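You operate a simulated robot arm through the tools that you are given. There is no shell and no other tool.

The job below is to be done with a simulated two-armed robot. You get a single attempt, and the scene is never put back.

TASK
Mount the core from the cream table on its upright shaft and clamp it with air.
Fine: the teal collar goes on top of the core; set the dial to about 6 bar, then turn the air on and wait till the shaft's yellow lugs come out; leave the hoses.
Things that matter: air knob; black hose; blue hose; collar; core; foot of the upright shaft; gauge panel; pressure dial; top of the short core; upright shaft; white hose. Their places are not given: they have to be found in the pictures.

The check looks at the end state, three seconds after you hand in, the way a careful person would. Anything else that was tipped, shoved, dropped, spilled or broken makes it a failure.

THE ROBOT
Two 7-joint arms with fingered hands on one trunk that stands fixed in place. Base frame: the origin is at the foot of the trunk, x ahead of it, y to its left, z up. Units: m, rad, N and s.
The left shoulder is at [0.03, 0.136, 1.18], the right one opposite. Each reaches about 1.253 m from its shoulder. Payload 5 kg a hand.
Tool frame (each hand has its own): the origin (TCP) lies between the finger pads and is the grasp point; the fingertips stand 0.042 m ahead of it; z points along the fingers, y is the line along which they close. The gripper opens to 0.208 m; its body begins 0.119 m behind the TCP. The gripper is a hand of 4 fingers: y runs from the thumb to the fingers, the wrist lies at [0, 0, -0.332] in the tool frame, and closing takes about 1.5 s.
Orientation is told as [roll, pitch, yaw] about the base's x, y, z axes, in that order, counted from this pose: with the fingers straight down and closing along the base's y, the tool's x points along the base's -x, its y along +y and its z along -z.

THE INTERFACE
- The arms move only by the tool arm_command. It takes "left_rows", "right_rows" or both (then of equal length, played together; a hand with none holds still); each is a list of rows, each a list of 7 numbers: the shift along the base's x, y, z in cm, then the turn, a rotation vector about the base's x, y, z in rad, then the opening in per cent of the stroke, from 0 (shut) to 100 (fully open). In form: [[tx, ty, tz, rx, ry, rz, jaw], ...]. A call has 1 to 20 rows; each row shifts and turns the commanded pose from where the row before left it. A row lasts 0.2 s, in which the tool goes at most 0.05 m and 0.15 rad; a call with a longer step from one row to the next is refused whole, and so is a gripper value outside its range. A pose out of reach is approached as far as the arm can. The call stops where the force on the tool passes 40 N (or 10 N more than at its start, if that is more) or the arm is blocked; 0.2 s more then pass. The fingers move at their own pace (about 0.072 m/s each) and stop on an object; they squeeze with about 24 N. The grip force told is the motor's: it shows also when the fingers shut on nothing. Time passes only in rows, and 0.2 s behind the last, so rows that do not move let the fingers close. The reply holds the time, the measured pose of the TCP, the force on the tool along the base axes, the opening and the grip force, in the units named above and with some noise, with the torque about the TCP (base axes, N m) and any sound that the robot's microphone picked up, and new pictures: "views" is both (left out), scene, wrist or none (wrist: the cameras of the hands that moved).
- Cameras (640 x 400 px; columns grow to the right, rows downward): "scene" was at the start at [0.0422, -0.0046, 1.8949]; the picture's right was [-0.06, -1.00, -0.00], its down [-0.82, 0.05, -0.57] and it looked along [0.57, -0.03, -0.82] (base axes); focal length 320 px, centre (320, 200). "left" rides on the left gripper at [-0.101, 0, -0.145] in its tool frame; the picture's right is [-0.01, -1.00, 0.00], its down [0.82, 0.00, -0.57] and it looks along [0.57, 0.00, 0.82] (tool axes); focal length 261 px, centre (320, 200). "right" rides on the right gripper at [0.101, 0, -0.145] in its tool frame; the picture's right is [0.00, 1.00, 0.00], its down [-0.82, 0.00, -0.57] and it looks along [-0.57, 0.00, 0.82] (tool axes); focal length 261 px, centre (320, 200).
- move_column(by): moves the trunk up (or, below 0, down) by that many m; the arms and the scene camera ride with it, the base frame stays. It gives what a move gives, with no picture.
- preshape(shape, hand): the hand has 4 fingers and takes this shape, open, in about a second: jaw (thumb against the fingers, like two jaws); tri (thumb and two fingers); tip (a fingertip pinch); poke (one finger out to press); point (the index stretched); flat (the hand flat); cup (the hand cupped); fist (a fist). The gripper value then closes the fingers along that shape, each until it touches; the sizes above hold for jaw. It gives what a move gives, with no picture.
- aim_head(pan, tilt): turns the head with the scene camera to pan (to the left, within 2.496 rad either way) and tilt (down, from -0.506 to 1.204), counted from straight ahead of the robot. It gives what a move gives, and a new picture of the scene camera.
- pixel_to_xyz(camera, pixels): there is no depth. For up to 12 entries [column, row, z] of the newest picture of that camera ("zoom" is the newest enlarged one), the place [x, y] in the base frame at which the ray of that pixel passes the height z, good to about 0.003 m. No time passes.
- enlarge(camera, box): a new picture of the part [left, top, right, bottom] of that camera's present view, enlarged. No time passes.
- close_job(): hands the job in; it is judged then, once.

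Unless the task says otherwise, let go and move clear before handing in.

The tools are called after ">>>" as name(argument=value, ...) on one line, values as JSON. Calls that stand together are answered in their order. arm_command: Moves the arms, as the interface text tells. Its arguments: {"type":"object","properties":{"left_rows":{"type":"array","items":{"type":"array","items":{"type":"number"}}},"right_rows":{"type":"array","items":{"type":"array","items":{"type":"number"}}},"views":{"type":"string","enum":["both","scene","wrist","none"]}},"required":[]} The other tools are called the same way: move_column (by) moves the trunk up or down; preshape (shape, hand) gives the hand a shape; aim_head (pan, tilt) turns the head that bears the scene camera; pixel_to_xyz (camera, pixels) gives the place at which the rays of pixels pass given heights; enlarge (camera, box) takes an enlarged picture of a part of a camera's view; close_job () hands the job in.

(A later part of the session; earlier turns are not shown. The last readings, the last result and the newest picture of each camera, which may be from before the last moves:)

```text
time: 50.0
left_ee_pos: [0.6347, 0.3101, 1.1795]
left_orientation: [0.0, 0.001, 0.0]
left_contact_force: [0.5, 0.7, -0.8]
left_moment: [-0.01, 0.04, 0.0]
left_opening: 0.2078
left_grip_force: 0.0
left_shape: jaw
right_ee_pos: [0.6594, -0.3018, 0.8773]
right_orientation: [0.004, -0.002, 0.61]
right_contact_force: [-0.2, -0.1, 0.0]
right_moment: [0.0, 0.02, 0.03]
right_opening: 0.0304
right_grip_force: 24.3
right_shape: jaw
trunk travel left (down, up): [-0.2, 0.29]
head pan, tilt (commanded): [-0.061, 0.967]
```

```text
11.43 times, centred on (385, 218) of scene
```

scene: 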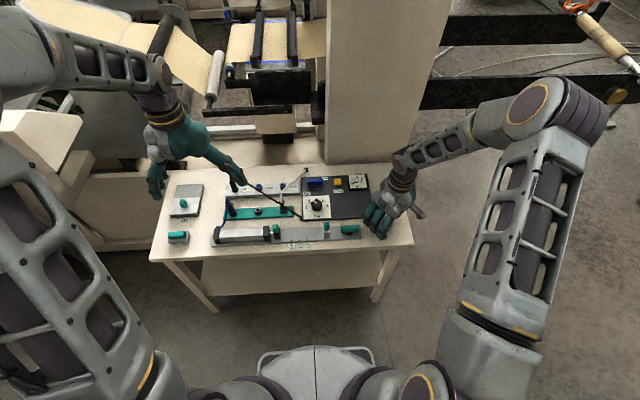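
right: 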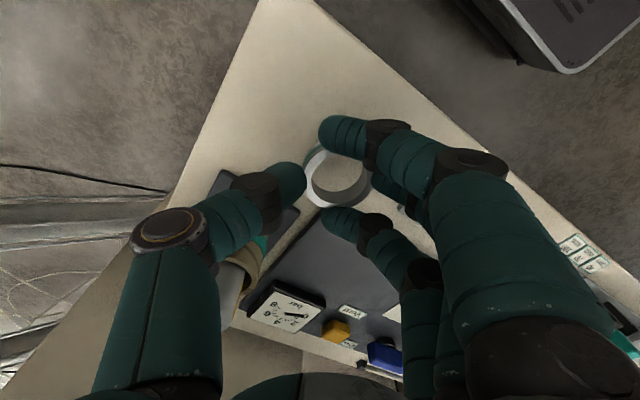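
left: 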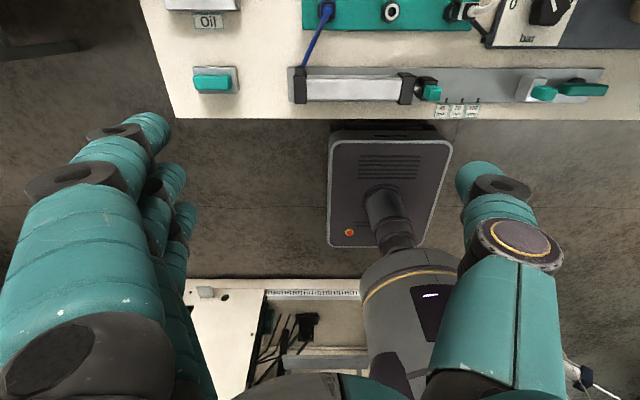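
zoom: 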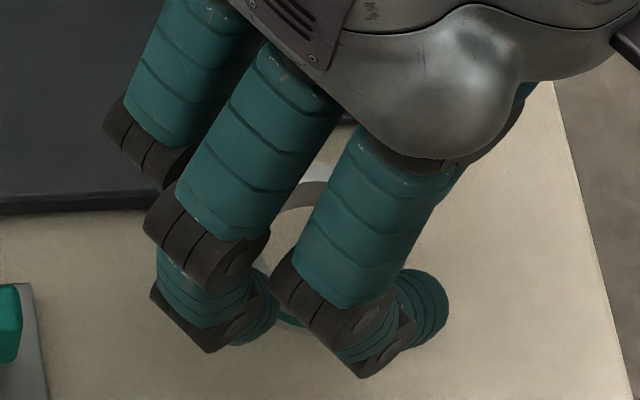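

The ring's image in the hand frame is unchanged after raising, so it is held (tilted slightly by maybe 8°). I'll locate its centre relative to the TCP.

>>> pixel_to_xyz(camera="right", pixels=[[339.4, 179, 0.8386], [339.4, 179, 0.8386], [339.4, 179, 0.834], [339.4, 179, 0.843]])

>>> arm_command(right_rows=[[0, 0, 1.5, 0, 0, 0, 10], [0, 0, 2.5, 0, 0, 0, 10], [0, 0, 2.5, 0, 0, 0, 10], [0, 0, 2.5, 0, 0, 0, 10], [0, 0, 1.5, 0, 0, 0, 10], [0, 0, 0, 0, 0, 0, 10]])

>>> enlarge(camera="right", box=[290, 130, 400, 220])

>>> enlarge(camera="scene", box=[350, 170, 420, 225])

```text
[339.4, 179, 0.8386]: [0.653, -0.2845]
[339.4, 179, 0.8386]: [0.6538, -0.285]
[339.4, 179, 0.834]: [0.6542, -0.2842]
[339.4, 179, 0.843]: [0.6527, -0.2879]
```

```text
time: 51.4
left_ee_pos: [0.6361, 0.3102, 1.1785]
left_orientation: [0.0, -0.001, -0.001]
left_contact_force: [-0.6, 1.2, 0.0]
left_moment: [0.01, 0.04, -0.01]
left_opening: 0.2077
left_grip_force: 0.0
left_shape: jaw
right_ee_pos: [0.6594, -0.3016, 0.9828]
right_orientation: [0.004, -0.004, 0.609]
right_contact_force: [1.2, -0.2, -0.5]
right_moment: [-0.05, 0.0, 0.01]
right_opening: 0.0303
right_grip_force: 23.5
right_shape: jaw
trunk travel left (down, up): [-0.2, 0.29]
head pan, tilt (commanded): [-0.061, 0.967]
```

scene: 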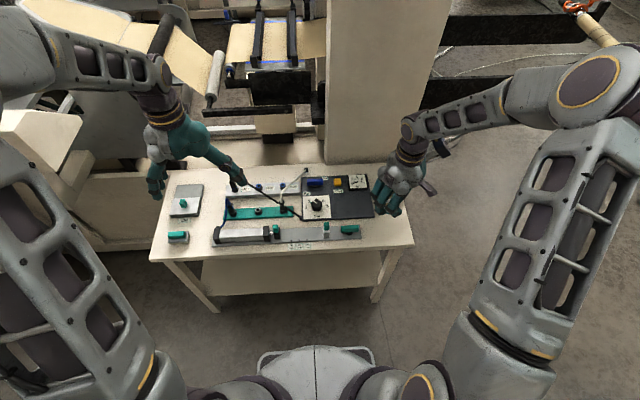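
right: 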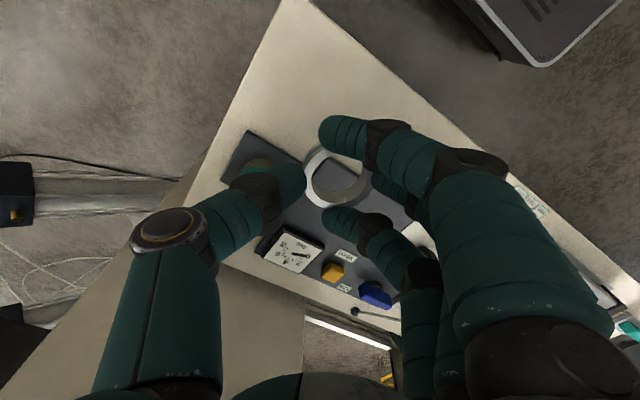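

```text
4.44 times, centred on (345, 175) of right
```

zoom: 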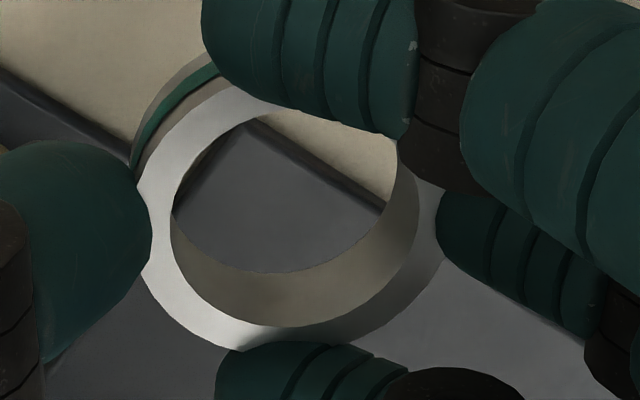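

```text
7.27 times, centred on (385, 198) of scene
```

zoom: 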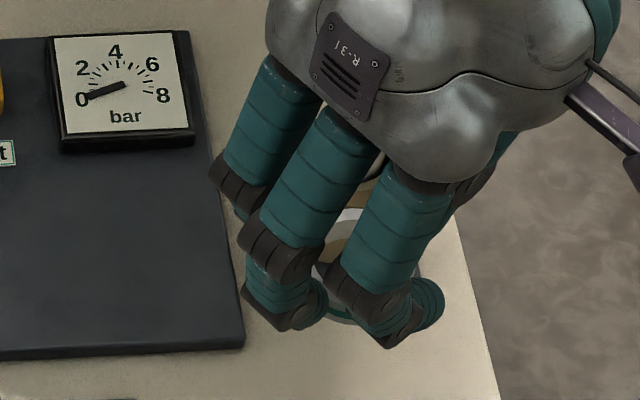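

The ring is firmly held, offset about 17 mm toward the fingers from the TCP. I'll raise to z≈1.01 and move so the ring centre is over the shaft: TCP target (0.775, -0.341).

>>> arm_command(right_rows=[[0, 0, 1.5, 0, 0, 0, 10], [0, 0, 1.3, 0, 0, 0, 10], [2, -0.6, 0, 0, 0, 0, 10], [2.5, -0.8, 0, 0, 0, 0, 10], [2.5, -0.9, 0, 0, 0, 0, 10], [2.5, -0.9, 0, 0, 0, 0, 10], [2.0, -0.7, 0, 0, 0, 0, 10], [0, 0, 0, 0, 0, 0, 10], [0, 0, 0, 0, 0, 0, 10]])

>>> enlarge(camera="right", box=[270, 110, 410, 220])

>>> enlarge(camera="scene", box=[360, 155, 424, 205])

```text
time: 53.4
left_ee_pos: [0.6359, 0.3091, 1.1779]
left_orientation: [0.0, -0.001, 0.0]
left_contact_force: [0.4, -0.3, 0.3]
left_moment: [0.01, 0.03, 0.02]
left_opening: 0.2079
left_grip_force: 0.0
left_shape: jaw
right_ee_pos: [0.7737, -0.342, 1.0112]
right_orientation: [0.005, -0.004, 0.611]
right_contact_force: [-0.3, -0.1, -0.8]
right_moment: [0.0, 0.01, 0.03]
right_opening: 0.0302
right_grip_force: 23.6
right_shape: jaw
trunk travel left (down, up): [-0.2, 0.29]
head pan, tilt (commanded): [-0.061, 0.967]
```

scene: 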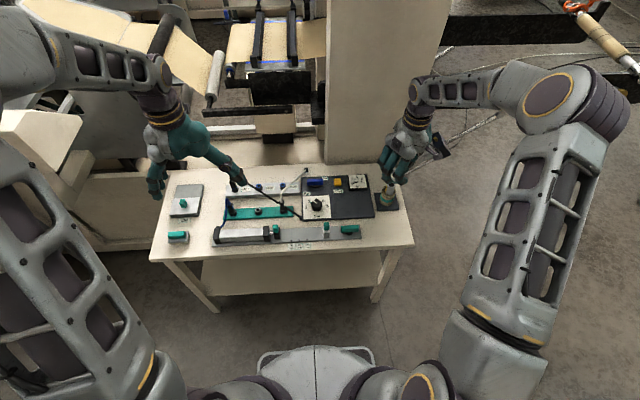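
right: 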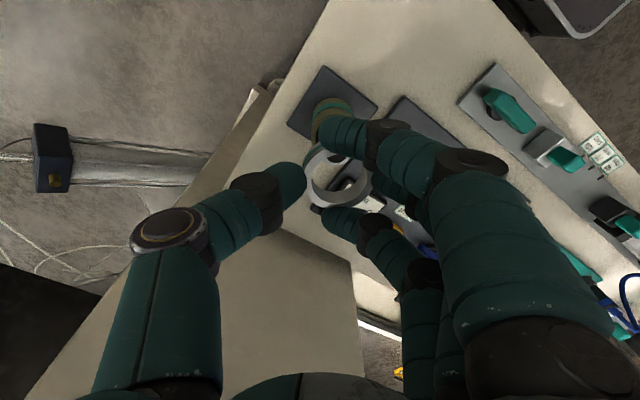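

```text
3.64 times, centred on (340, 165) of right
```

zoom: 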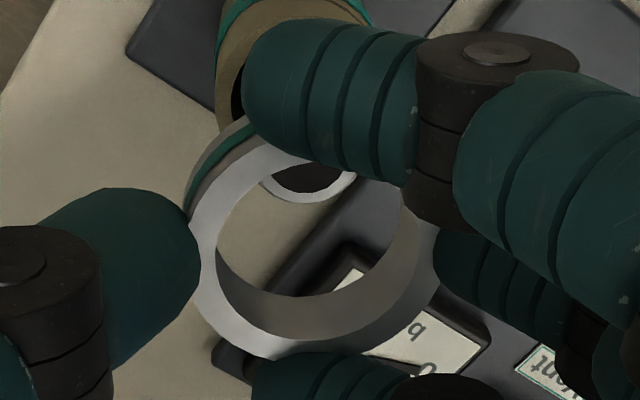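

```text
8.00 times, centred on (392, 180) of scene
```

zoom: 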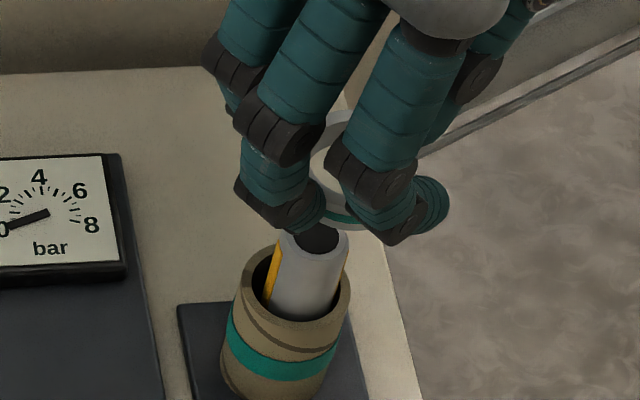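

The shaft top is visible through the ring at zoom (312,170). I'll compare ring centre and shaft centre in base coordinates.

>>> pixel_to_xyz(camera="right", pixels=[[337.2, 154, 0.921], [337.2, 154, 0.921], [339.4, 179, 0.972], [339.4, 179, 0.972], [339.4, 179, 0.965]])

>>> enlarge(camera="right", box=[300, 130, 380, 200])

>>> enlarge(camera="scene", box=[376, 165, 416, 195])

```text
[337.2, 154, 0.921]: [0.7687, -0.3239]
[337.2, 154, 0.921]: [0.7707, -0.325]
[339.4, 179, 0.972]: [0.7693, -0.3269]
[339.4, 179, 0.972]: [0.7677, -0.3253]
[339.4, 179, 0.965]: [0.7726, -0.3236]
```

```text
5.71 times, centred on (340, 165) of right
```

zoom: 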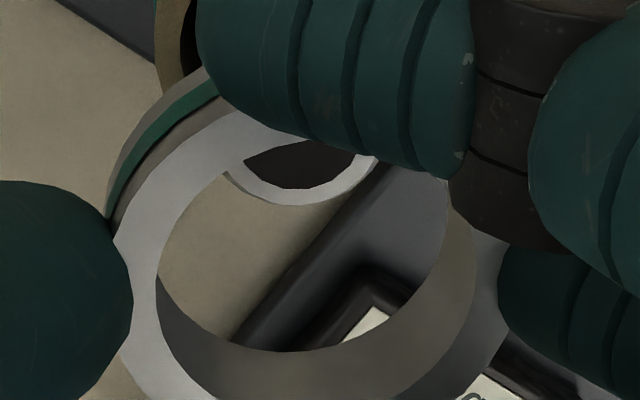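

```text
13.33 times, centred on (396, 180) of scene
```

zoom: 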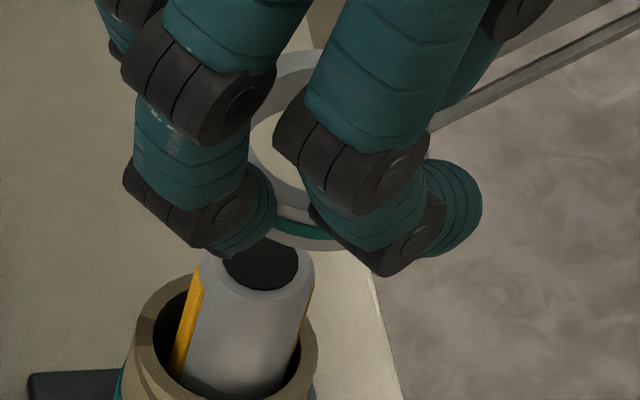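

Wrist data says aligned within 2 mm; I'll cross-check with the scene camera using proper pixel conversion for the ring's front-bottom and back-top edges.

>>> pixel_to_xyz(camera="scene", pixels=[[395.25, 176.25, 0.965], [395.25, 176.25, 0.965], [396, 183.75, 0.955], [394.7, 168.75, 0.972], [391.6, 184.5, 0.921], [391.6, 184.5, 0.921], [396, 183.75, 0.955]])

>>> enlarge(camera="scene", box=[382, 165, 408, 190])

```text
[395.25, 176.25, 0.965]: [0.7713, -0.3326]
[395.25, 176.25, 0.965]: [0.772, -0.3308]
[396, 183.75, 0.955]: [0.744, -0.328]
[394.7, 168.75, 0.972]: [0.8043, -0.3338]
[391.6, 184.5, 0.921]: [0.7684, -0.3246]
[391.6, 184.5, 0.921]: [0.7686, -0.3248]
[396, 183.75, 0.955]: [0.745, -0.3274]
```

```text
16.00 times, centred on (395, 178) of scene
```

zoom: 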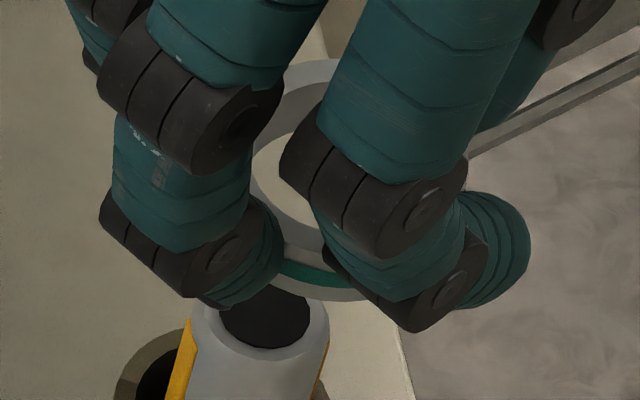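

The scene gives ring centre ≈(0.773, -0.329) vs shaft (0.769, -0.3245). I'll shift (-0.15, +0.25) cm and lower 2 cm to just above the shaft top, then check.

>>> arm_command(right_rows=[[-0.15, 0.25, -0.4, 0, 0, 0, 10], [0, 0, -0.6, 0, 0, 0, 10], [0, 0, -0.6, 0, 0, 0, 10], [0, 0, -0.4, 0, 0, 0, 10], [0, 0, 0, 0, 0, 0, 10]], views="wrist")

>>> enlarge(camera="right", box=[290, 120, 390, 210])

>>> enlarge(camera="scene", box=[378, 165, 410, 195])

```text
time: 54.5
left_ee_pos: [0.6348, 0.3097, 1.1784]
left_orientation: [0.0, 0.0, 0.0]
left_contact_force: [-0.1, 0.2, 0.2]
left_moment: [0.01, -0.01, 0.0]
left_opening: 0.2079
left_grip_force: 0.1
left_shape: jaw
right_ee_pos: [0.7717, -0.3394, 0.9909]
right_orientation: [0.002, -0.004, 0.61]
right_contact_force: [-0.3, -0.3, -0.7]
right_moment: [-0.05, -0.03, -0.02]
right_opening: 0.0302
right_grip_force: 24.3
right_shape: jaw
trunk travel left (down, up): [-0.2, 0.29]
head pan, tilt (commanded): [-0.061, 0.967]
```

right: 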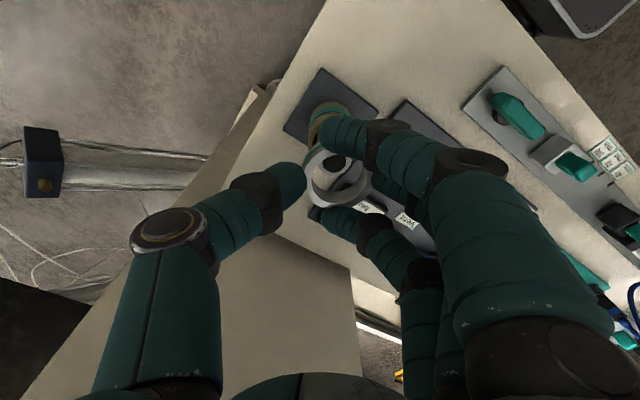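

```text
4.44 times, centred on (340, 165) of right
```

zoom: 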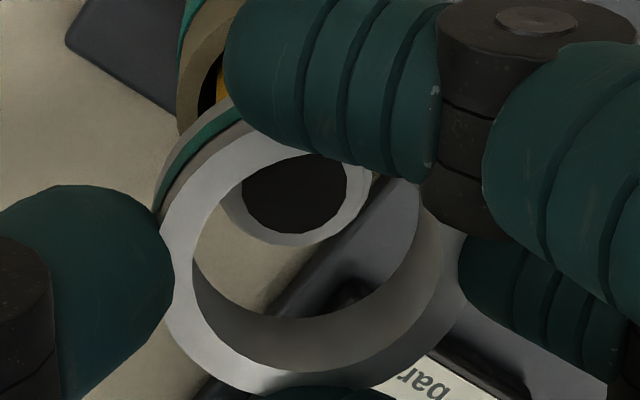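

```text
13.33 times, centred on (394, 180) of scene
```

zoom: 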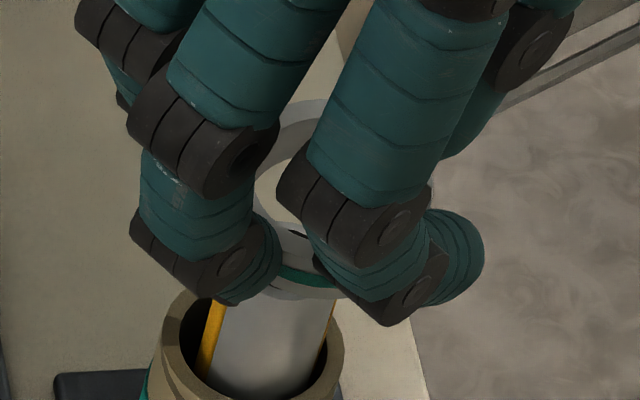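

The shaft top shows through the ring at zoom (297,192). Converting both centres again, repeated to average noise.

>>> pixel_to_xyz(camera="right", pixels=[[334.8, 163.2, 0.921], [334.8, 163.2, 0.921], [334.8, 163.2, 0.921], [339.4, 179, 0.952], [339.4, 179, 0.952], [339.4, 179, 0.952], [339.4, 179, 0.947]])

>>> enlarge(camera="right", box=[310, 140, 370, 200])

```text
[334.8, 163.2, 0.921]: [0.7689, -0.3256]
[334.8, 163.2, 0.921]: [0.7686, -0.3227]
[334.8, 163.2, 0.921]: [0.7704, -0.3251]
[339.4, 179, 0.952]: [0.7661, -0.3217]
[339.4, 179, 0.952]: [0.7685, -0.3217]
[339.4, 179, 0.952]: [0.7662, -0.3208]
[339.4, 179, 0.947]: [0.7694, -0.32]
```

```text
6.67 times, centred on (340, 170) of right
```

zoom: 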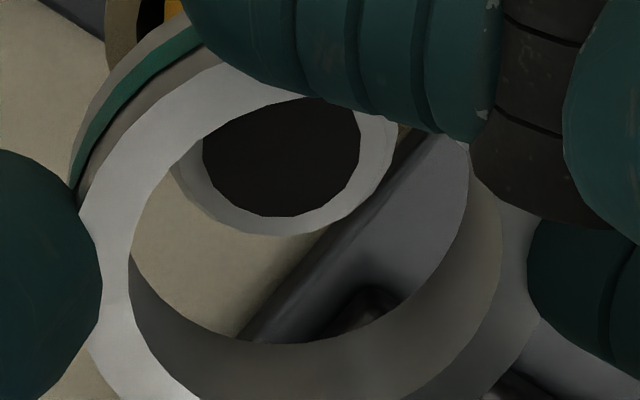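

The hole's lower edge and the shaft top agree to within ~2–3 mm. Lowering the ring onto the shaft in small steps, monitoring force.

>>> arm_command(right_rows=[[0, -0.1, -0.5, 0, 0, 0, 10], [0, 0, -0.5, 0, 0, 0, 10], [0, 0, -0.5, 0, 0, 0, 10], [0, 0, -0.5, 0, 0, 0, 10], [0, 0, 0, 0, 0, 0, 10]], views="wrist")

>>> enlarge(camera="right", box=[290, 120, 390, 210])

>>> enlarge(camera="scene", box=[374, 165, 414, 205])

```text
time: 55.8
left_ee_pos: [0.6345, 0.3094, 1.1797]
left_orientation: [-0.001, 0.0, 0.0]
left_contact_force: [0.4, -0.6, 0.1]
left_moment: [-0.04, 0.0, 0.0]
left_opening: 0.2076
left_grip_force: 0.0
left_shape: jaw
right_ee_pos: [0.7713, -0.3408, 0.971]
right_orientation: [0.002, -0.005, 0.611]
right_contact_force: [0.0, 0.4, 0.2]
right_moment: [0.01, -0.04, -0.02]
right_opening: 0.0307
right_grip_force: 24.0
right_shape: jaw
trunk travel left (down, up): [-0.2, 0.29]
head pan, tilt (commanded): [-0.061, 0.967]
```

right: 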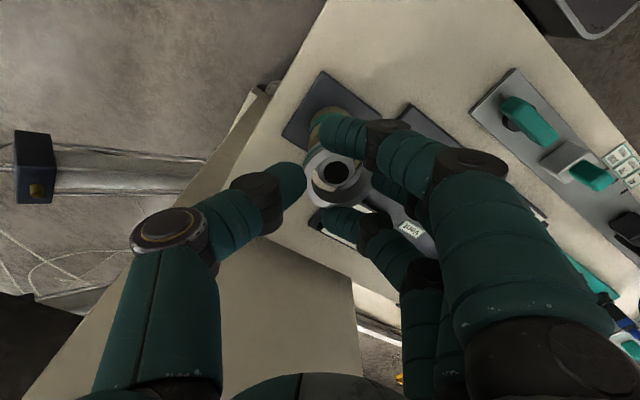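

```text
4.44 times, centred on (340, 165) of right
```

zoom: 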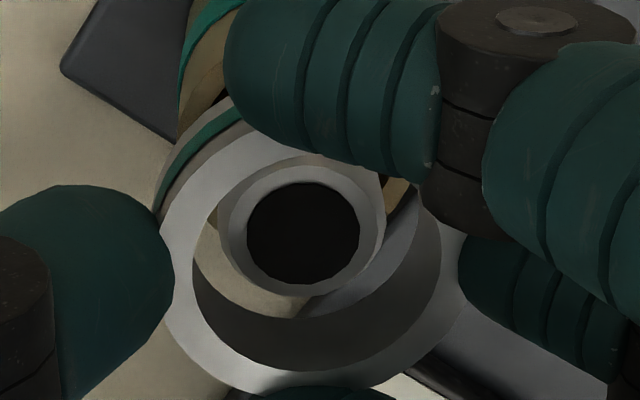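

```text
10.00 times, centred on (394, 185) of scene
```

zoom: 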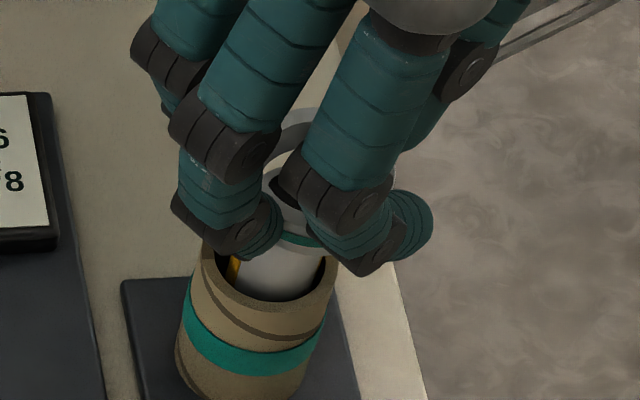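

The shaft now passes into the ring with no contact force. Continuing down toward the core top (ring bottom expected to meet it around TCP z≈0.933).

>>> arm_command(right_rows=[[0, 0, -0.5, 0, 0, 0, 10], [0, 0, -0.5, 0, 0, 0, 10], [0, 0, -0.5, 0, 0, 0, 10], [0, 0, -0.5, 0, 0, 0, 10], [0, 0, -0.5, 0, 0, 0, 10], [0, 0, 0, 0, 0, 0, 10]], views="wrist")

>>> enlarge(camera="right", box=[280, 110, 400, 240])

>>> enlarge(camera="scene", box=[374, 175, 414, 215])

```text
time: 57.1
left_ee_pos: [0.6359, 0.3105, 1.1784]
left_orientation: [0.0, 0.0, 0.003]
left_contact_force: [-0.9, -0.4, -0.2]
left_moment: [0.01, -0.04, 0.04]
left_opening: 0.2077
left_grip_force: 0.0
left_shape: jaw
right_ee_pos: [0.7727, -0.3408, 0.9481]
right_orientation: [0.002, -0.007, 0.611]
right_contact_force: [8.3, 2.1, 1.7]
right_moment: [0.15, -0.28, -0.12]
right_opening: 0.0303
right_grip_force: 23.9
right_shape: jaw
trunk travel left (down, up): [-0.2, 0.29]
head pan, tilt (commanded): [-0.061, 0.967]
```

right: 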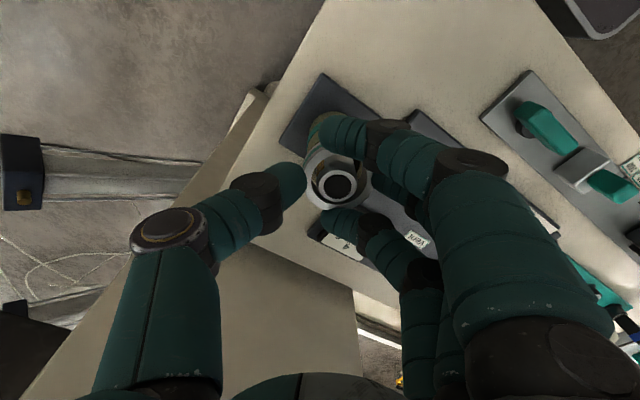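

```text
3.08 times, centred on (340, 175) of right
```

zoom: 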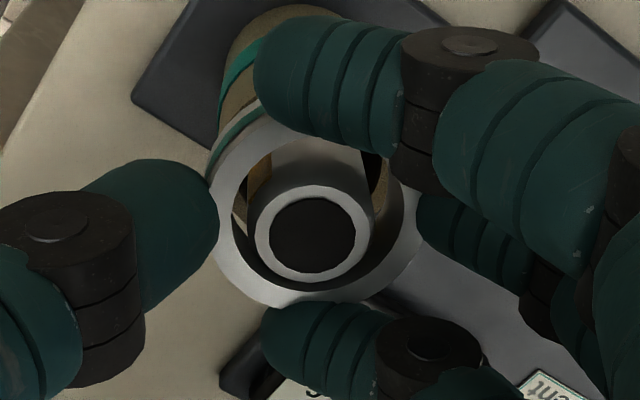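

```text
10.00 times, centred on (394, 195) of scene
```

zoom: 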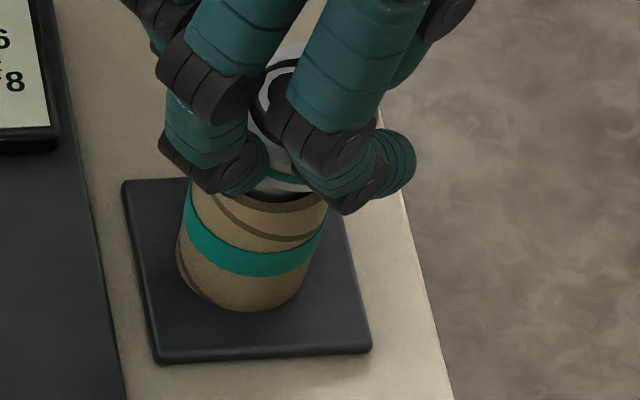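

A sideways force (8 N in +x) has appeared, meaning the ring is rubbing the shaft. I'll zoom in to see which way to correct.

>>> enlarge(camera="scene", box=[382, 175, 406, 200])

>>> enlarge(camera="right", box=[305, 145, 375, 215])

```text
16.00 times, centred on (394, 188) of scene
```

zoom: 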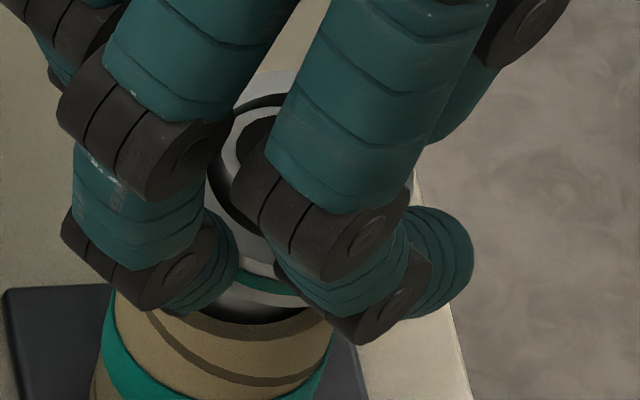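

```text
5.71 times, centred on (340, 180) of right
```

zoom: 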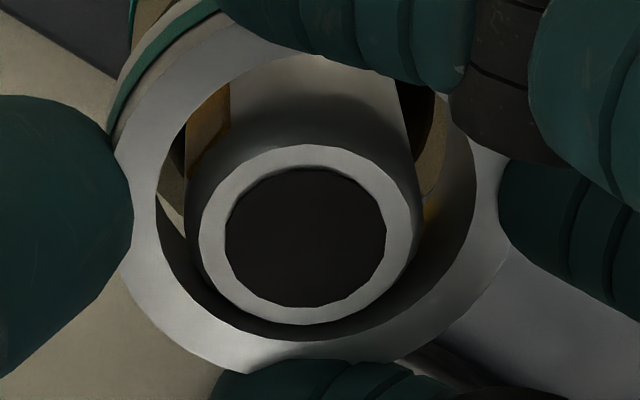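

The views suggest a fair gap all round, so I'll hold still and re-read, then nudge +x 2 mm to see how the force changes.

>>> arm_command(right_rows=[[0, 0, 0, 0, 0, 0, 10], [0, 0, 0, 0, 0, 0, 10]], views="none")

>>> arm_command(right_rows=[[0.2, 0, 0, 0, 0, 0, 10], [0, 0, 0, 0, 0, 0, 10]], views="none")

```text
time: 57.8
left_ee_pos: [0.6357, 0.311, 1.1779]
left_orientation: [0.0, 0.001, 0.0]
left_contact_force: [0.6, 0.3, -0.2]
left_moment: [0.04, 0.0, 0.01]
left_opening: 0.208
left_grip_force: 0.1
left_shape: jaw
right_ee_pos: [0.7737, -0.3403, 0.9461]
right_orientation: [0.002, -0.003, 0.612]
right_contact_force: [10.5, 4.6, 3.1]
right_moment: [0.15, -0.37, -0.16]
right_opening: 0.0306
right_grip_force: 24.1
right_shape: jaw
trunk travel left (down, up): [-0.2, 0.29]
head pan, tilt (commanded): [-0.061, 0.967]
```

```text
time: 58.4
left_ee_pos: [0.6362, 0.3098, 1.1784]
left_orientation: [-0.001, 0.0, -0.001]
left_contact_force: [0.1, -0.4, -0.8]
left_moment: [0.04, 0.06, -0.01]
left_opening: 0.2077
left_grip_force: 0.0
left_shape: jaw
right_ee_pos: [0.7728, -0.3385, 0.9452]
right_orientation: [0.004, -0.001, 0.611]
right_contact_force: [4.9, 6.0, 2.2]
right_moment: [0.22, -0.16, -0.07]
right_opening: 0.0305
right_grip_force: 24.1
right_shape: jaw
trunk travel left (down, up): [-0.2, 0.29]
head pan, tilt (commanded): [-0.061, 0.967]
```

Moving +x reduced the force as expected; the residual is +x/+y. I'll follow it with +0.2 cm x and +0.3 cm y.

>>> arm_command(right_rows=[[0.2, 0.15, 0, 0, 0, 0, 10], [0, 0.15, 0, 0, 0, 0, 10], [0, 0, 0, 0, 0, 0, 10]], views="wrist")

>>> enlarge(camera="right", box=[305, 145, 375, 215])

```text
time: 59.1
left_ee_pos: [0.6345, 0.309, 1.1801]
left_orientation: [0.001, 0.0, 0.0]
left_contact_force: [0.2, -0.3, 0.6]
left_moment: [0.01, -0.02, 0.07]
left_opening: 0.2078
left_grip_force: 0.0
left_shape: jaw
right_ee_pos: [0.7746, -0.3365, 0.9451]
right_orientation: [0.001, -0.001, 0.612]
right_contact_force: [0.1, -0.6, -0.8]
right_moment: [0.01, -0.01, 0.0]
right_opening: 0.0308
right_grip_force: 23.9
right_shape: jaw
trunk travel left (down, up): [-0.2, 0.29]
head pan, tilt (commanded): [-0.061, 0.967]
```

right: 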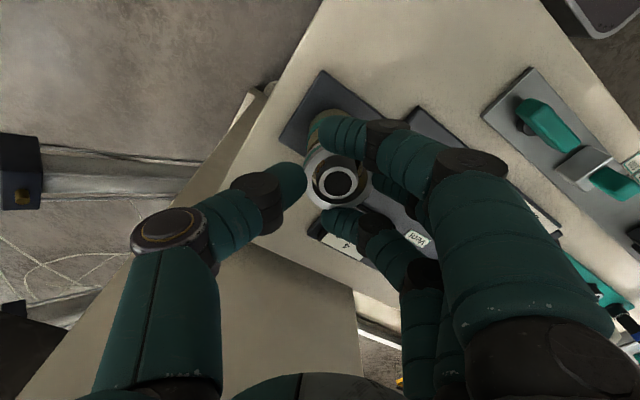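

```text
5.71 times, centred on (340, 180) of right
```

zoom: 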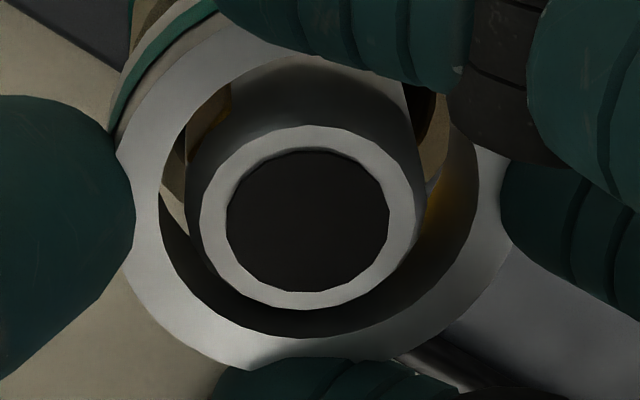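

Force is back to zero. Continuing to lower in 2 mm steps toward the core top.

>>> arm_command(right_rows=[[0, 0, -0.25, 0, 0, 0, 10], [0, 0, -0.25, 0, 0, 0, 10], [0, 0, -0.25, 0, 0, 0, 10], [0, 0, 0, 0, 0, 0, 10]], views="none")

```text
time: 60.1
left_ee_pos: [0.6345, 0.3094, 1.1794]
left_orientation: [0.0, 0.0, 0.0]
left_contact_force: [0.0, 0.7, 0.6]
left_moment: [0.02, -0.01, 0.01]
left_opening: 0.2079
left_grip_force: 0.0
left_shape: jaw
right_ee_pos: [0.7753, -0.3373, 0.9376]
right_orientation: [0.002, -0.002, 0.611]
right_contact_force: [-1.2, 0.1, -0.2]
right_moment: [0.02, 0.01, 0.02]
right_opening: 0.0304
right_grip_force: 24.1
right_shape: jaw
trunk travel left (down, up): [-0.2, 0.29]
head pan, tilt (commanded): [-0.061, 0.967]
```

>>> arm_command(right_rows=[[0, 0, -0.2, 0, 0, 0, 10], [0, 0, -0.2, 0, 0, 0, 10], [0, 0, 0, 0, 0, 0, 10]], views="wrist")

>>> enlarge(camera="scene", box=[376, 180, 408, 210])

>>> enlarge(camera="right", box=[290, 120, 390, 230])

```text
time: 61.0
left_ee_pos: [0.635, 0.3097, 1.1776]
left_orientation: [0.0, -0.001, 0.0]
left_contact_force: [-0.1, -0.2, 1.0]
left_moment: [-0.02, 0.02, 0.01]
left_opening: 0.2077
left_grip_force: 0.1
left_shape: jaw
right_ee_pos: [0.7757, -0.3372, 0.9332]
right_orientation: [0.002, -0.004, 0.611]
right_contact_force: [-0.6, -1.0, -0.1]
right_moment: [0.02, -0.02, 0.02]
right_opening: 0.0304
right_grip_force: 24.5
right_shape: jaw
trunk travel left (down, up): [-0.2, 0.29]
head pan, tilt (commanded): [-0.061, 0.967]
```

right: 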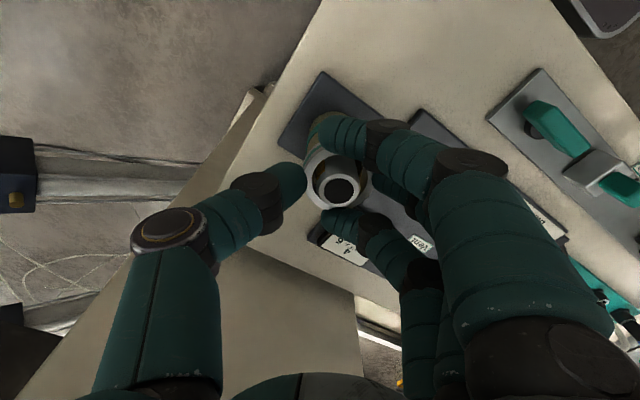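

```text
13.33 times, centred on (392, 195) of scene
```

zoom: 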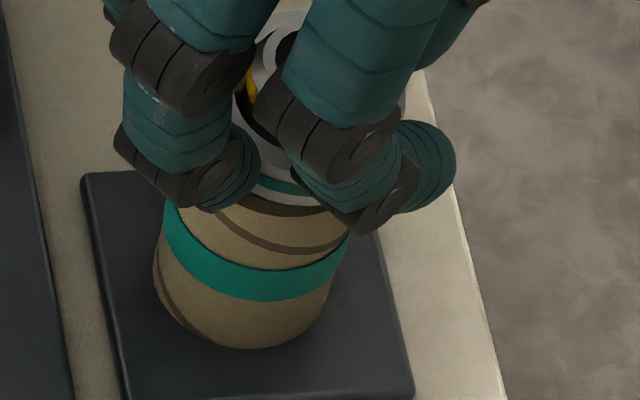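

```text
3.64 times, centred on (340, 175) of right
```

zoom: 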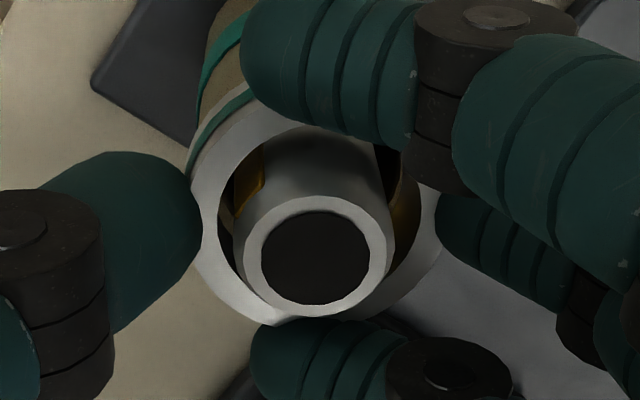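

The ring is just above the core rim with no force yet. Lowering by another few millimetres in 1 mm steps.

>>> arm_command(right_rows=[[0, 0, -0.15, 0, 0, 0, 10], [0, 0, -0.15, 0, 0, 0, 10], [0, 0, 0, 0, 0, 0, 10]], views="none")

```text
time: 61.8
left_ee_pos: [0.6342, 0.3091, 1.1795]
left_orientation: [-0.001, 0.001, 0.0]
left_contact_force: [-0.5, -0.3, -0.7]
left_moment: [0.01, 0.05, 0.01]
left_opening: 0.208
left_grip_force: 0.0
left_shape: jaw
right_ee_pos: [0.7756, -0.3377, 0.9313]
right_orientation: [0.003, -0.004, 0.612]
right_contact_force: [-0.7, -0.1, -0.3]
right_moment: [-0.01, 0.01, 0.02]
right_opening: 0.0303
right_grip_force: 23.8
right_shape: jaw
trunk travel left (down, up): [-0.2, 0.29]
head pan, tilt (commanded): [-0.061, 0.967]
```

>>> arm_command(right_rows=[[0, 0, -0.15, 0, 0, 0, 10], [0, 0, -0.15, 0, 0, 0, 10], [0, 0, -0.1, 0, 0, 0, 10], [0, 0, 0, 0, 0, 0, 10]], views="none")

```text
time: 62.8
left_ee_pos: [0.6341, 0.3094, 1.1781]
left_orientation: [0.002, 0.0, -0.001]
left_contact_force: [0.2, 0.4, -0.8]
left_moment: [0.0, -0.02, 0.0]
left_opening: 0.2076
left_grip_force: 0.1
left_shape: jaw
right_ee_pos: [0.7756, -0.336, 0.9274]
right_orientation: [0.003, -0.005, 0.612]
right_contact_force: [-0.7, -0.1, -0.2]
right_moment: [0.0, -0.02, -0.01]
right_opening: 0.0303
right_grip_force: 24.4
right_shape: jaw
trunk travel left (down, up): [-0.2, 0.29]
head pan, tilt (commanded): [-0.061, 0.967]
```

>>> enlarge(camera="scene", box=[376, 180, 408, 210])

>>> arm_command(right_rows=[[0, 0, -0.15, 0, 0, 0, 10], [0, 0, -0.15, 0, 0, 0, 10], [0, 0, 0, 0, 0, 0, 10]], views="none")

```text
13.33 times, centred on (392, 195) of scene
```

zoom: 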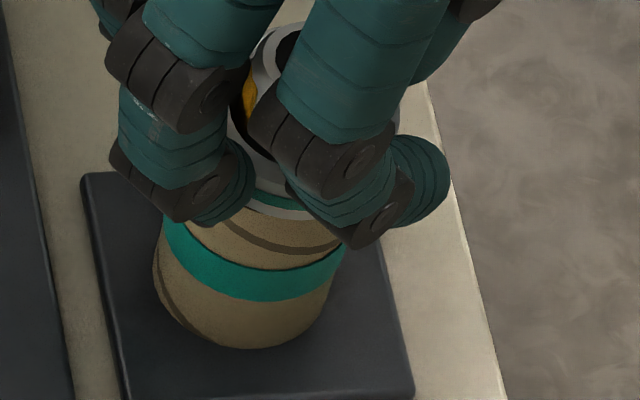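

```text
time: 63.5
left_ee_pos: [0.6348, 0.3096, 1.1782]
left_orientation: [0.001, 0.0, 0.002]
left_contact_force: [0.0, 0.8, 0.2]
left_moment: [0.0, -0.01, 0.0]
left_opening: 0.2077
left_grip_force: 0.2
left_shape: jaw
right_ee_pos: [0.7751, -0.3372, 0.9238]
right_orientation: [0.004, -0.005, 0.612]
right_contact_force: [-0.8, 0.4, -1.2]
right_moment: [0.0, 0.06, 0.02]
right_opening: 0.0304
right_grip_force: 24.3
right_shape: jaw
trunk travel left (down, up): [-0.2, 0.29]
head pan, tilt (commanded): [-0.061, 0.967]
```

>>> arm_command(right_rows=[[0, 0, -0.15, 0, 0, 0, 10], [0, 0, -0.15, 0, 0, 0, 10], [0, 0, 0, 0, 0, 0, 10]], views="wrist")

>>> enlarge(camera="scene", box=[380, 185, 404, 207])

>>> enlarge(camera="right", box=[290, 120, 390, 230])

```text
time: 64.3
left_ee_pos: [0.6351, 0.3093, 1.1794]
left_orientation: [0.001, 0.0, 0.0]
left_contact_force: [0.0, 1.2, -0.9]
left_moment: [0.03, 0.0, -0.03]
left_opening: 0.2077
left_grip_force: 0.1
left_shape: jaw
right_ee_pos: [0.7762, -0.3372, 0.9226]
right_orientation: [0.002, -0.006, 0.61]
right_contact_force: [-0.6, -0.4, 10.7]
right_moment: [0.26, 0.35, 0.02]
right_opening: 0.0305
right_grip_force: 24.3
right_shape: jaw
trunk travel left (down, up): [-0.2, 0.29]
head pan, tilt (commanded): [-0.061, 0.967]
```

right: 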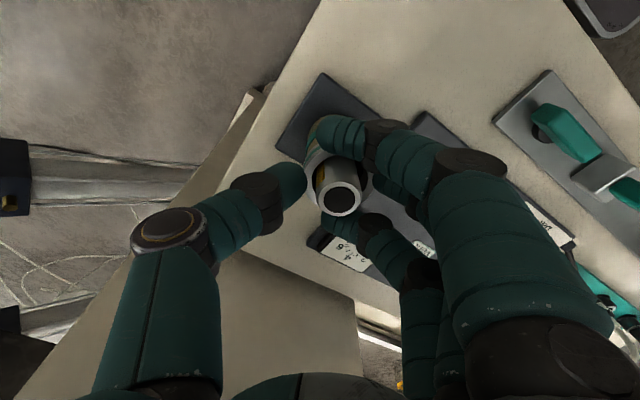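

```text
16.00 times, centred on (392, 196) of scene
```

zoom: 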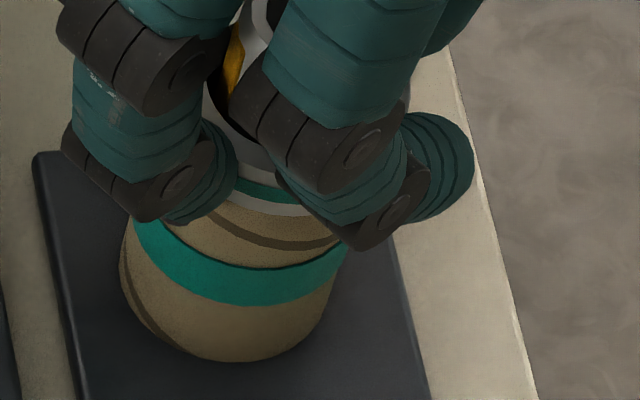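

```text
3.64 times, centred on (340, 175) of right
```

zoom: 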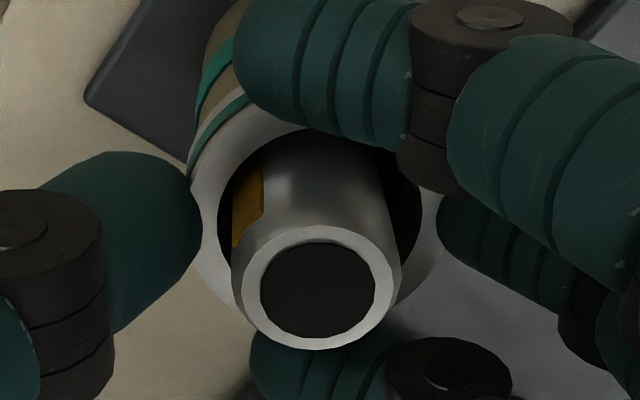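

Contact of 10.7 N at the front rim of the core: the ring has landed on it. Opening the hand gently to release the collar.

>>> arm_command(right_rows=[[0, 0, 0, 0, 0, 0, 16], [0, 0, 0, 0, 0, 0, 22], [0, 0, 0, 0, 0, 0, 28], [0, 0, 0, 0, 0, 0, 34], [0, 0, 0, 0, 0, 0, 42], [0, 0, 0, 0, 0, 0, 46], [0, 0, 0, 0, 0, 0, 46]], views="wrist")

>>> enlarge(camera="scene", box=[376, 180, 408, 210])

>>> enlarge(camera="right", box=[290, 110, 390, 230])

```text
time: 66.0
left_ee_pos: [0.6354, 0.3107, 1.1792]
left_orientation: [-0.001, 0.001, 0.001]
left_contact_force: [1.1, 0.4, -0.1]
left_moment: [0.02, -0.02, -0.01]
left_opening: 0.2077
left_grip_force: 0.0
left_shape: jaw
right_ee_pos: [0.7769, -0.3366, 0.921]
right_orientation: [0.003, -0.005, 0.61]
right_contact_force: [0.3, -1.0, 0.0]
right_moment: [-0.01, 0.01, -0.01]
right_opening: 0.0948
right_grip_force: 0.0
right_shape: jaw
trunk travel left (down, up): [-0.2, 0.29]
head pan, tilt (commanded): [-0.061, 0.967]
```

right: 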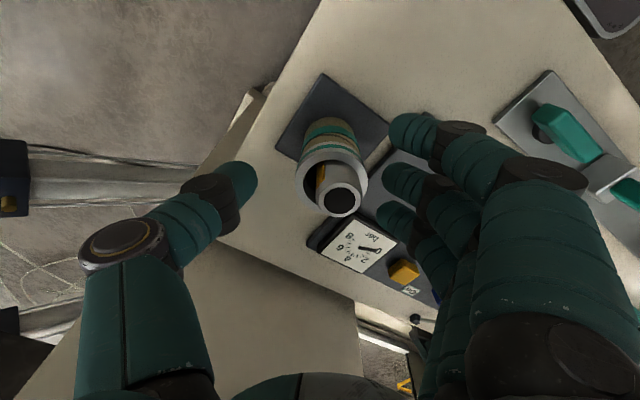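

```text
13.33 times, centred on (392, 195) of scene
```

zoom: 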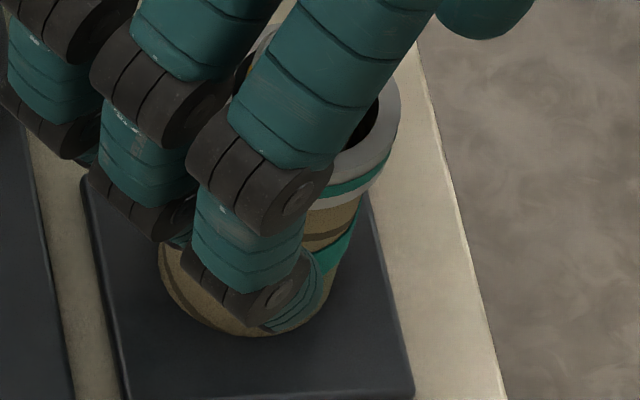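

```text
3.33 times, centred on (340, 170) of right
```

zoom: 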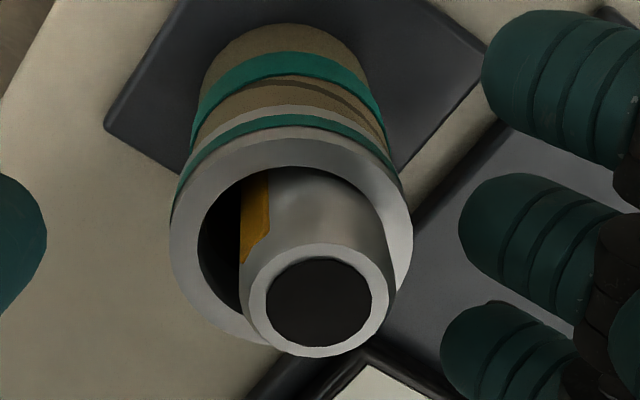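

The collar is resting on the core around the shaft. Raising the hand clear and inspecting.

>>> arm_command(right_rows=[[0, 0, 1, 0, 0, 0, 46], [0, 0, 2, 0, 0, 0, 46], [0, 0, 3, 0, 0, 0, 46], [0, 0, 3, 0, 0, 0, 46], [0, 0, 3, 0, 0, 0, 46], [0, 0, 3, 0, 0, 0, 46], [0, 0, 0, 0, 0, 0, 46]])

>>> enlarge(camera="scene", box=[370, 175, 410, 215])

>>> enlarge(camera="right", box=[270, 70, 390, 160])

```text
time: 67.5
left_ee_pos: [0.6373, 0.3093, 1.1776]
left_orientation: [-0.001, 0.0, 0.001]
left_contact_force: [0.7, 0.1, -0.7]
left_moment: [-0.01, 0.07, -0.02]
left_opening: 0.2077
left_grip_force: 0.0
left_shape: jaw
right_ee_pos: [0.7759, -0.3371, 1.0712]
right_orientation: [0.002, -0.001, 0.611]
right_contact_force: [0.5, 0.0, 0.4]
right_moment: [0.01, 0.04, 0.02]
right_opening: 0.0948
right_grip_force: 0.0
right_shape: jaw
trunk travel left (down, up): [-0.2, 0.29]
head pan, tilt (commanded): [-0.061, 0.967]
```

scene: 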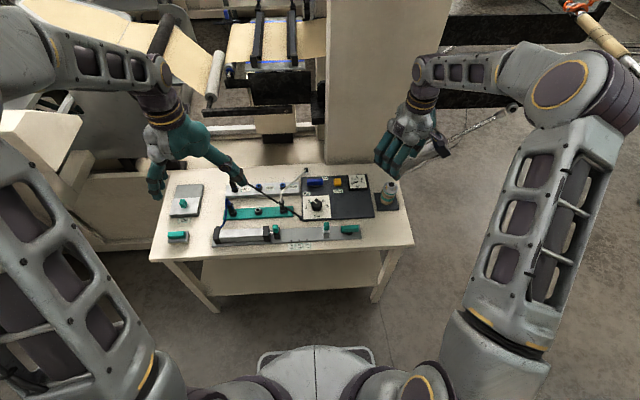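
right: 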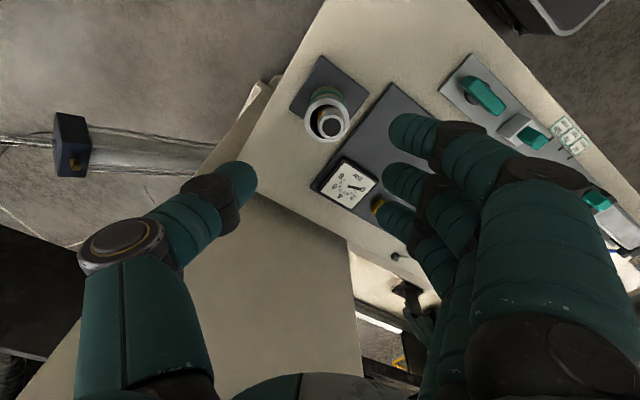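

```text
10.00 times, centred on (390, 195) of scene
```

zoom: 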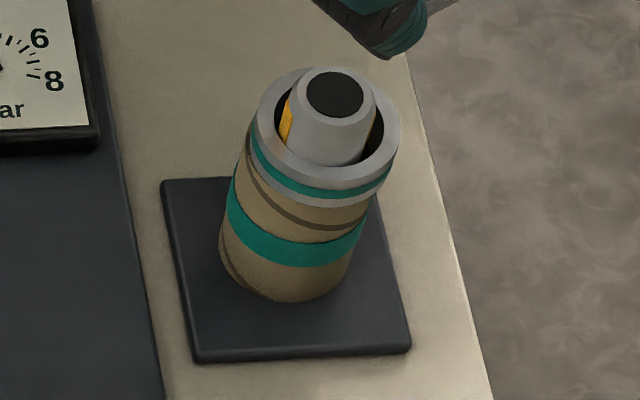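

```text
4.44 times, centred on (330, 115) of right
```

zoom: 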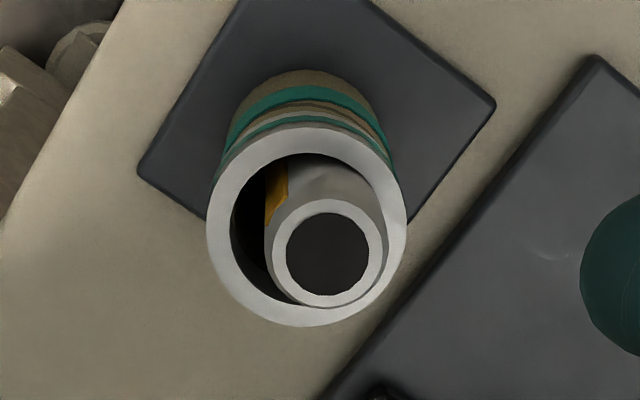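

The collar sits flat on top of the core around the shaft (slightly off-centre but seated). Next is the dial near (0.752, -0.034). I'll move the right hand above it while yawing to about 120°, so the fingers will sweep over the free front side, away from hoses.

>>> arm_command(right_rows=[[-0.2, 2.75, 0, 0, 0, 0.135, 46], [-0.2, 2.75, 0, 0, 0, 0.135, 46], [-0.2, 2.75, 0, 0, 0, 0.135, 46], [-0.2, 2.75, 0, 0, 0, 0.135, 46], [-0.2, 2.75, 0, 0, 0, 0.135, 46], [-0.2, 2.75, 0, 0, 0, 0.135, 46], [-0.2, 2.75, 0, 0, 0, 0.135, 46], [-0.2, 2.75, 0, 0, 0, 0.135, 46], [-0.2, 2.75, 0, 0, 0, 0.135, 46], [-0.3, 2.75, 0, 0, 0, 0.135, 46], [-0.3, 2.8, 0, 0, 0, 0.13, 46], [0, 0, 0, 0, 0, 0, 46]])

```text
time: 70.2
left_ee_pos: [0.6342, 0.3083, 1.1784]
left_orientation: [0.0, -0.001, -0.001]
left_contact_force: [0.4, -0.7, 0.9]
left_moment: [0.05, 0.0, -0.01]
left_opening: 0.2076
left_grip_force: 0.0
left_shape: jaw
right_ee_pos: [0.7517, -0.0341, 1.0723]
right_orientation: [0.003, -0.004, 2.091]
right_contact_force: [-0.1, 0.4, 0.5]
right_moment: [0.07, -0.03, -0.01]
right_opening: 0.0949
right_grip_force: 0.0
right_shape: jaw
trunk travel left (down, up): [-0.2, 0.29]
head pan, tilt (commanded): [-0.061, 0.967]
```

scene: 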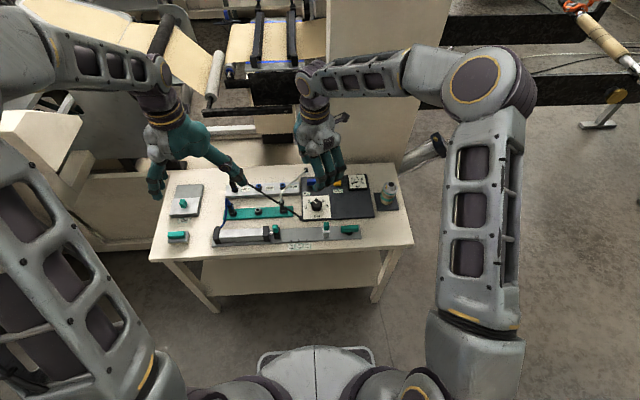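
right: 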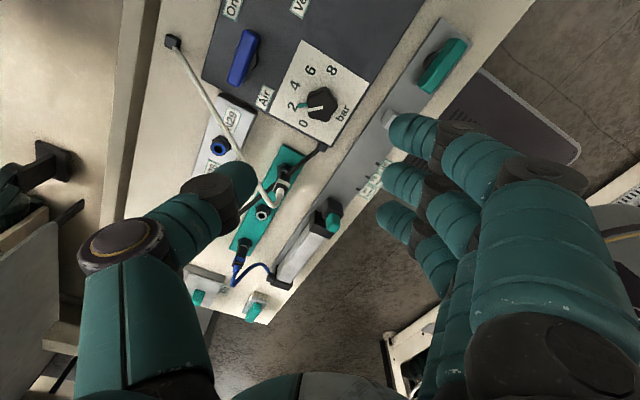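

Yaw 2.09 was reached and the dial is at (320,103) in the wrist view. Enlarging for dial geometry and the nearby hoses.

>>> enlarge(camera="right", box=[270, 50, 370, 150])

>>> enlarge(camera="right", box=[160, 30, 350, 230])

>>> enlarge(camera="scene", box=[276, 165, 356, 225])

```text
4.00 times, centred on (320, 100) of right
```

zoom: 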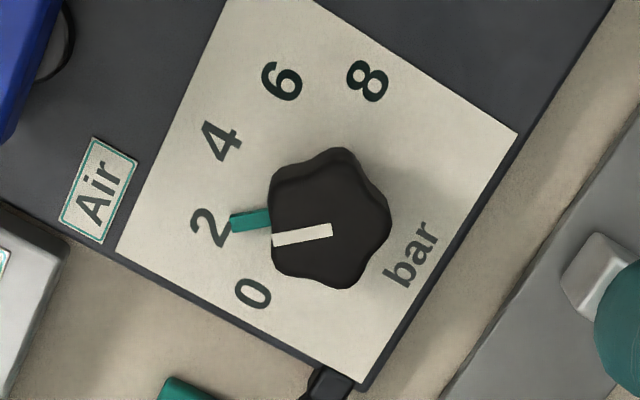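

```text
2.00 times, centred on (255, 130) of right
```

zoom: 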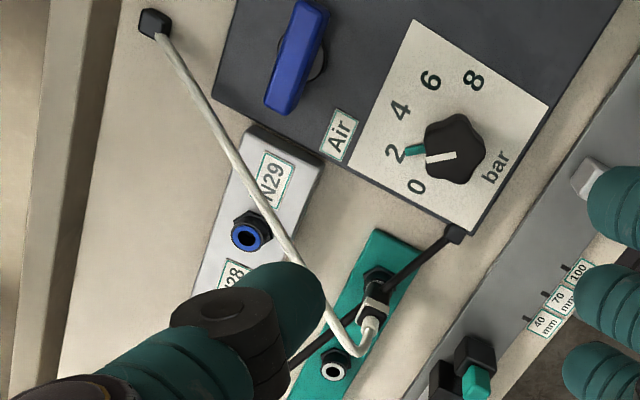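

```text
6.67 times, centred on (316, 195) of scene
```

zoom: 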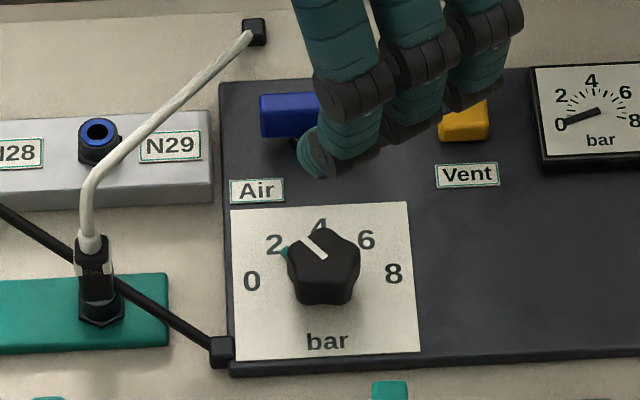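

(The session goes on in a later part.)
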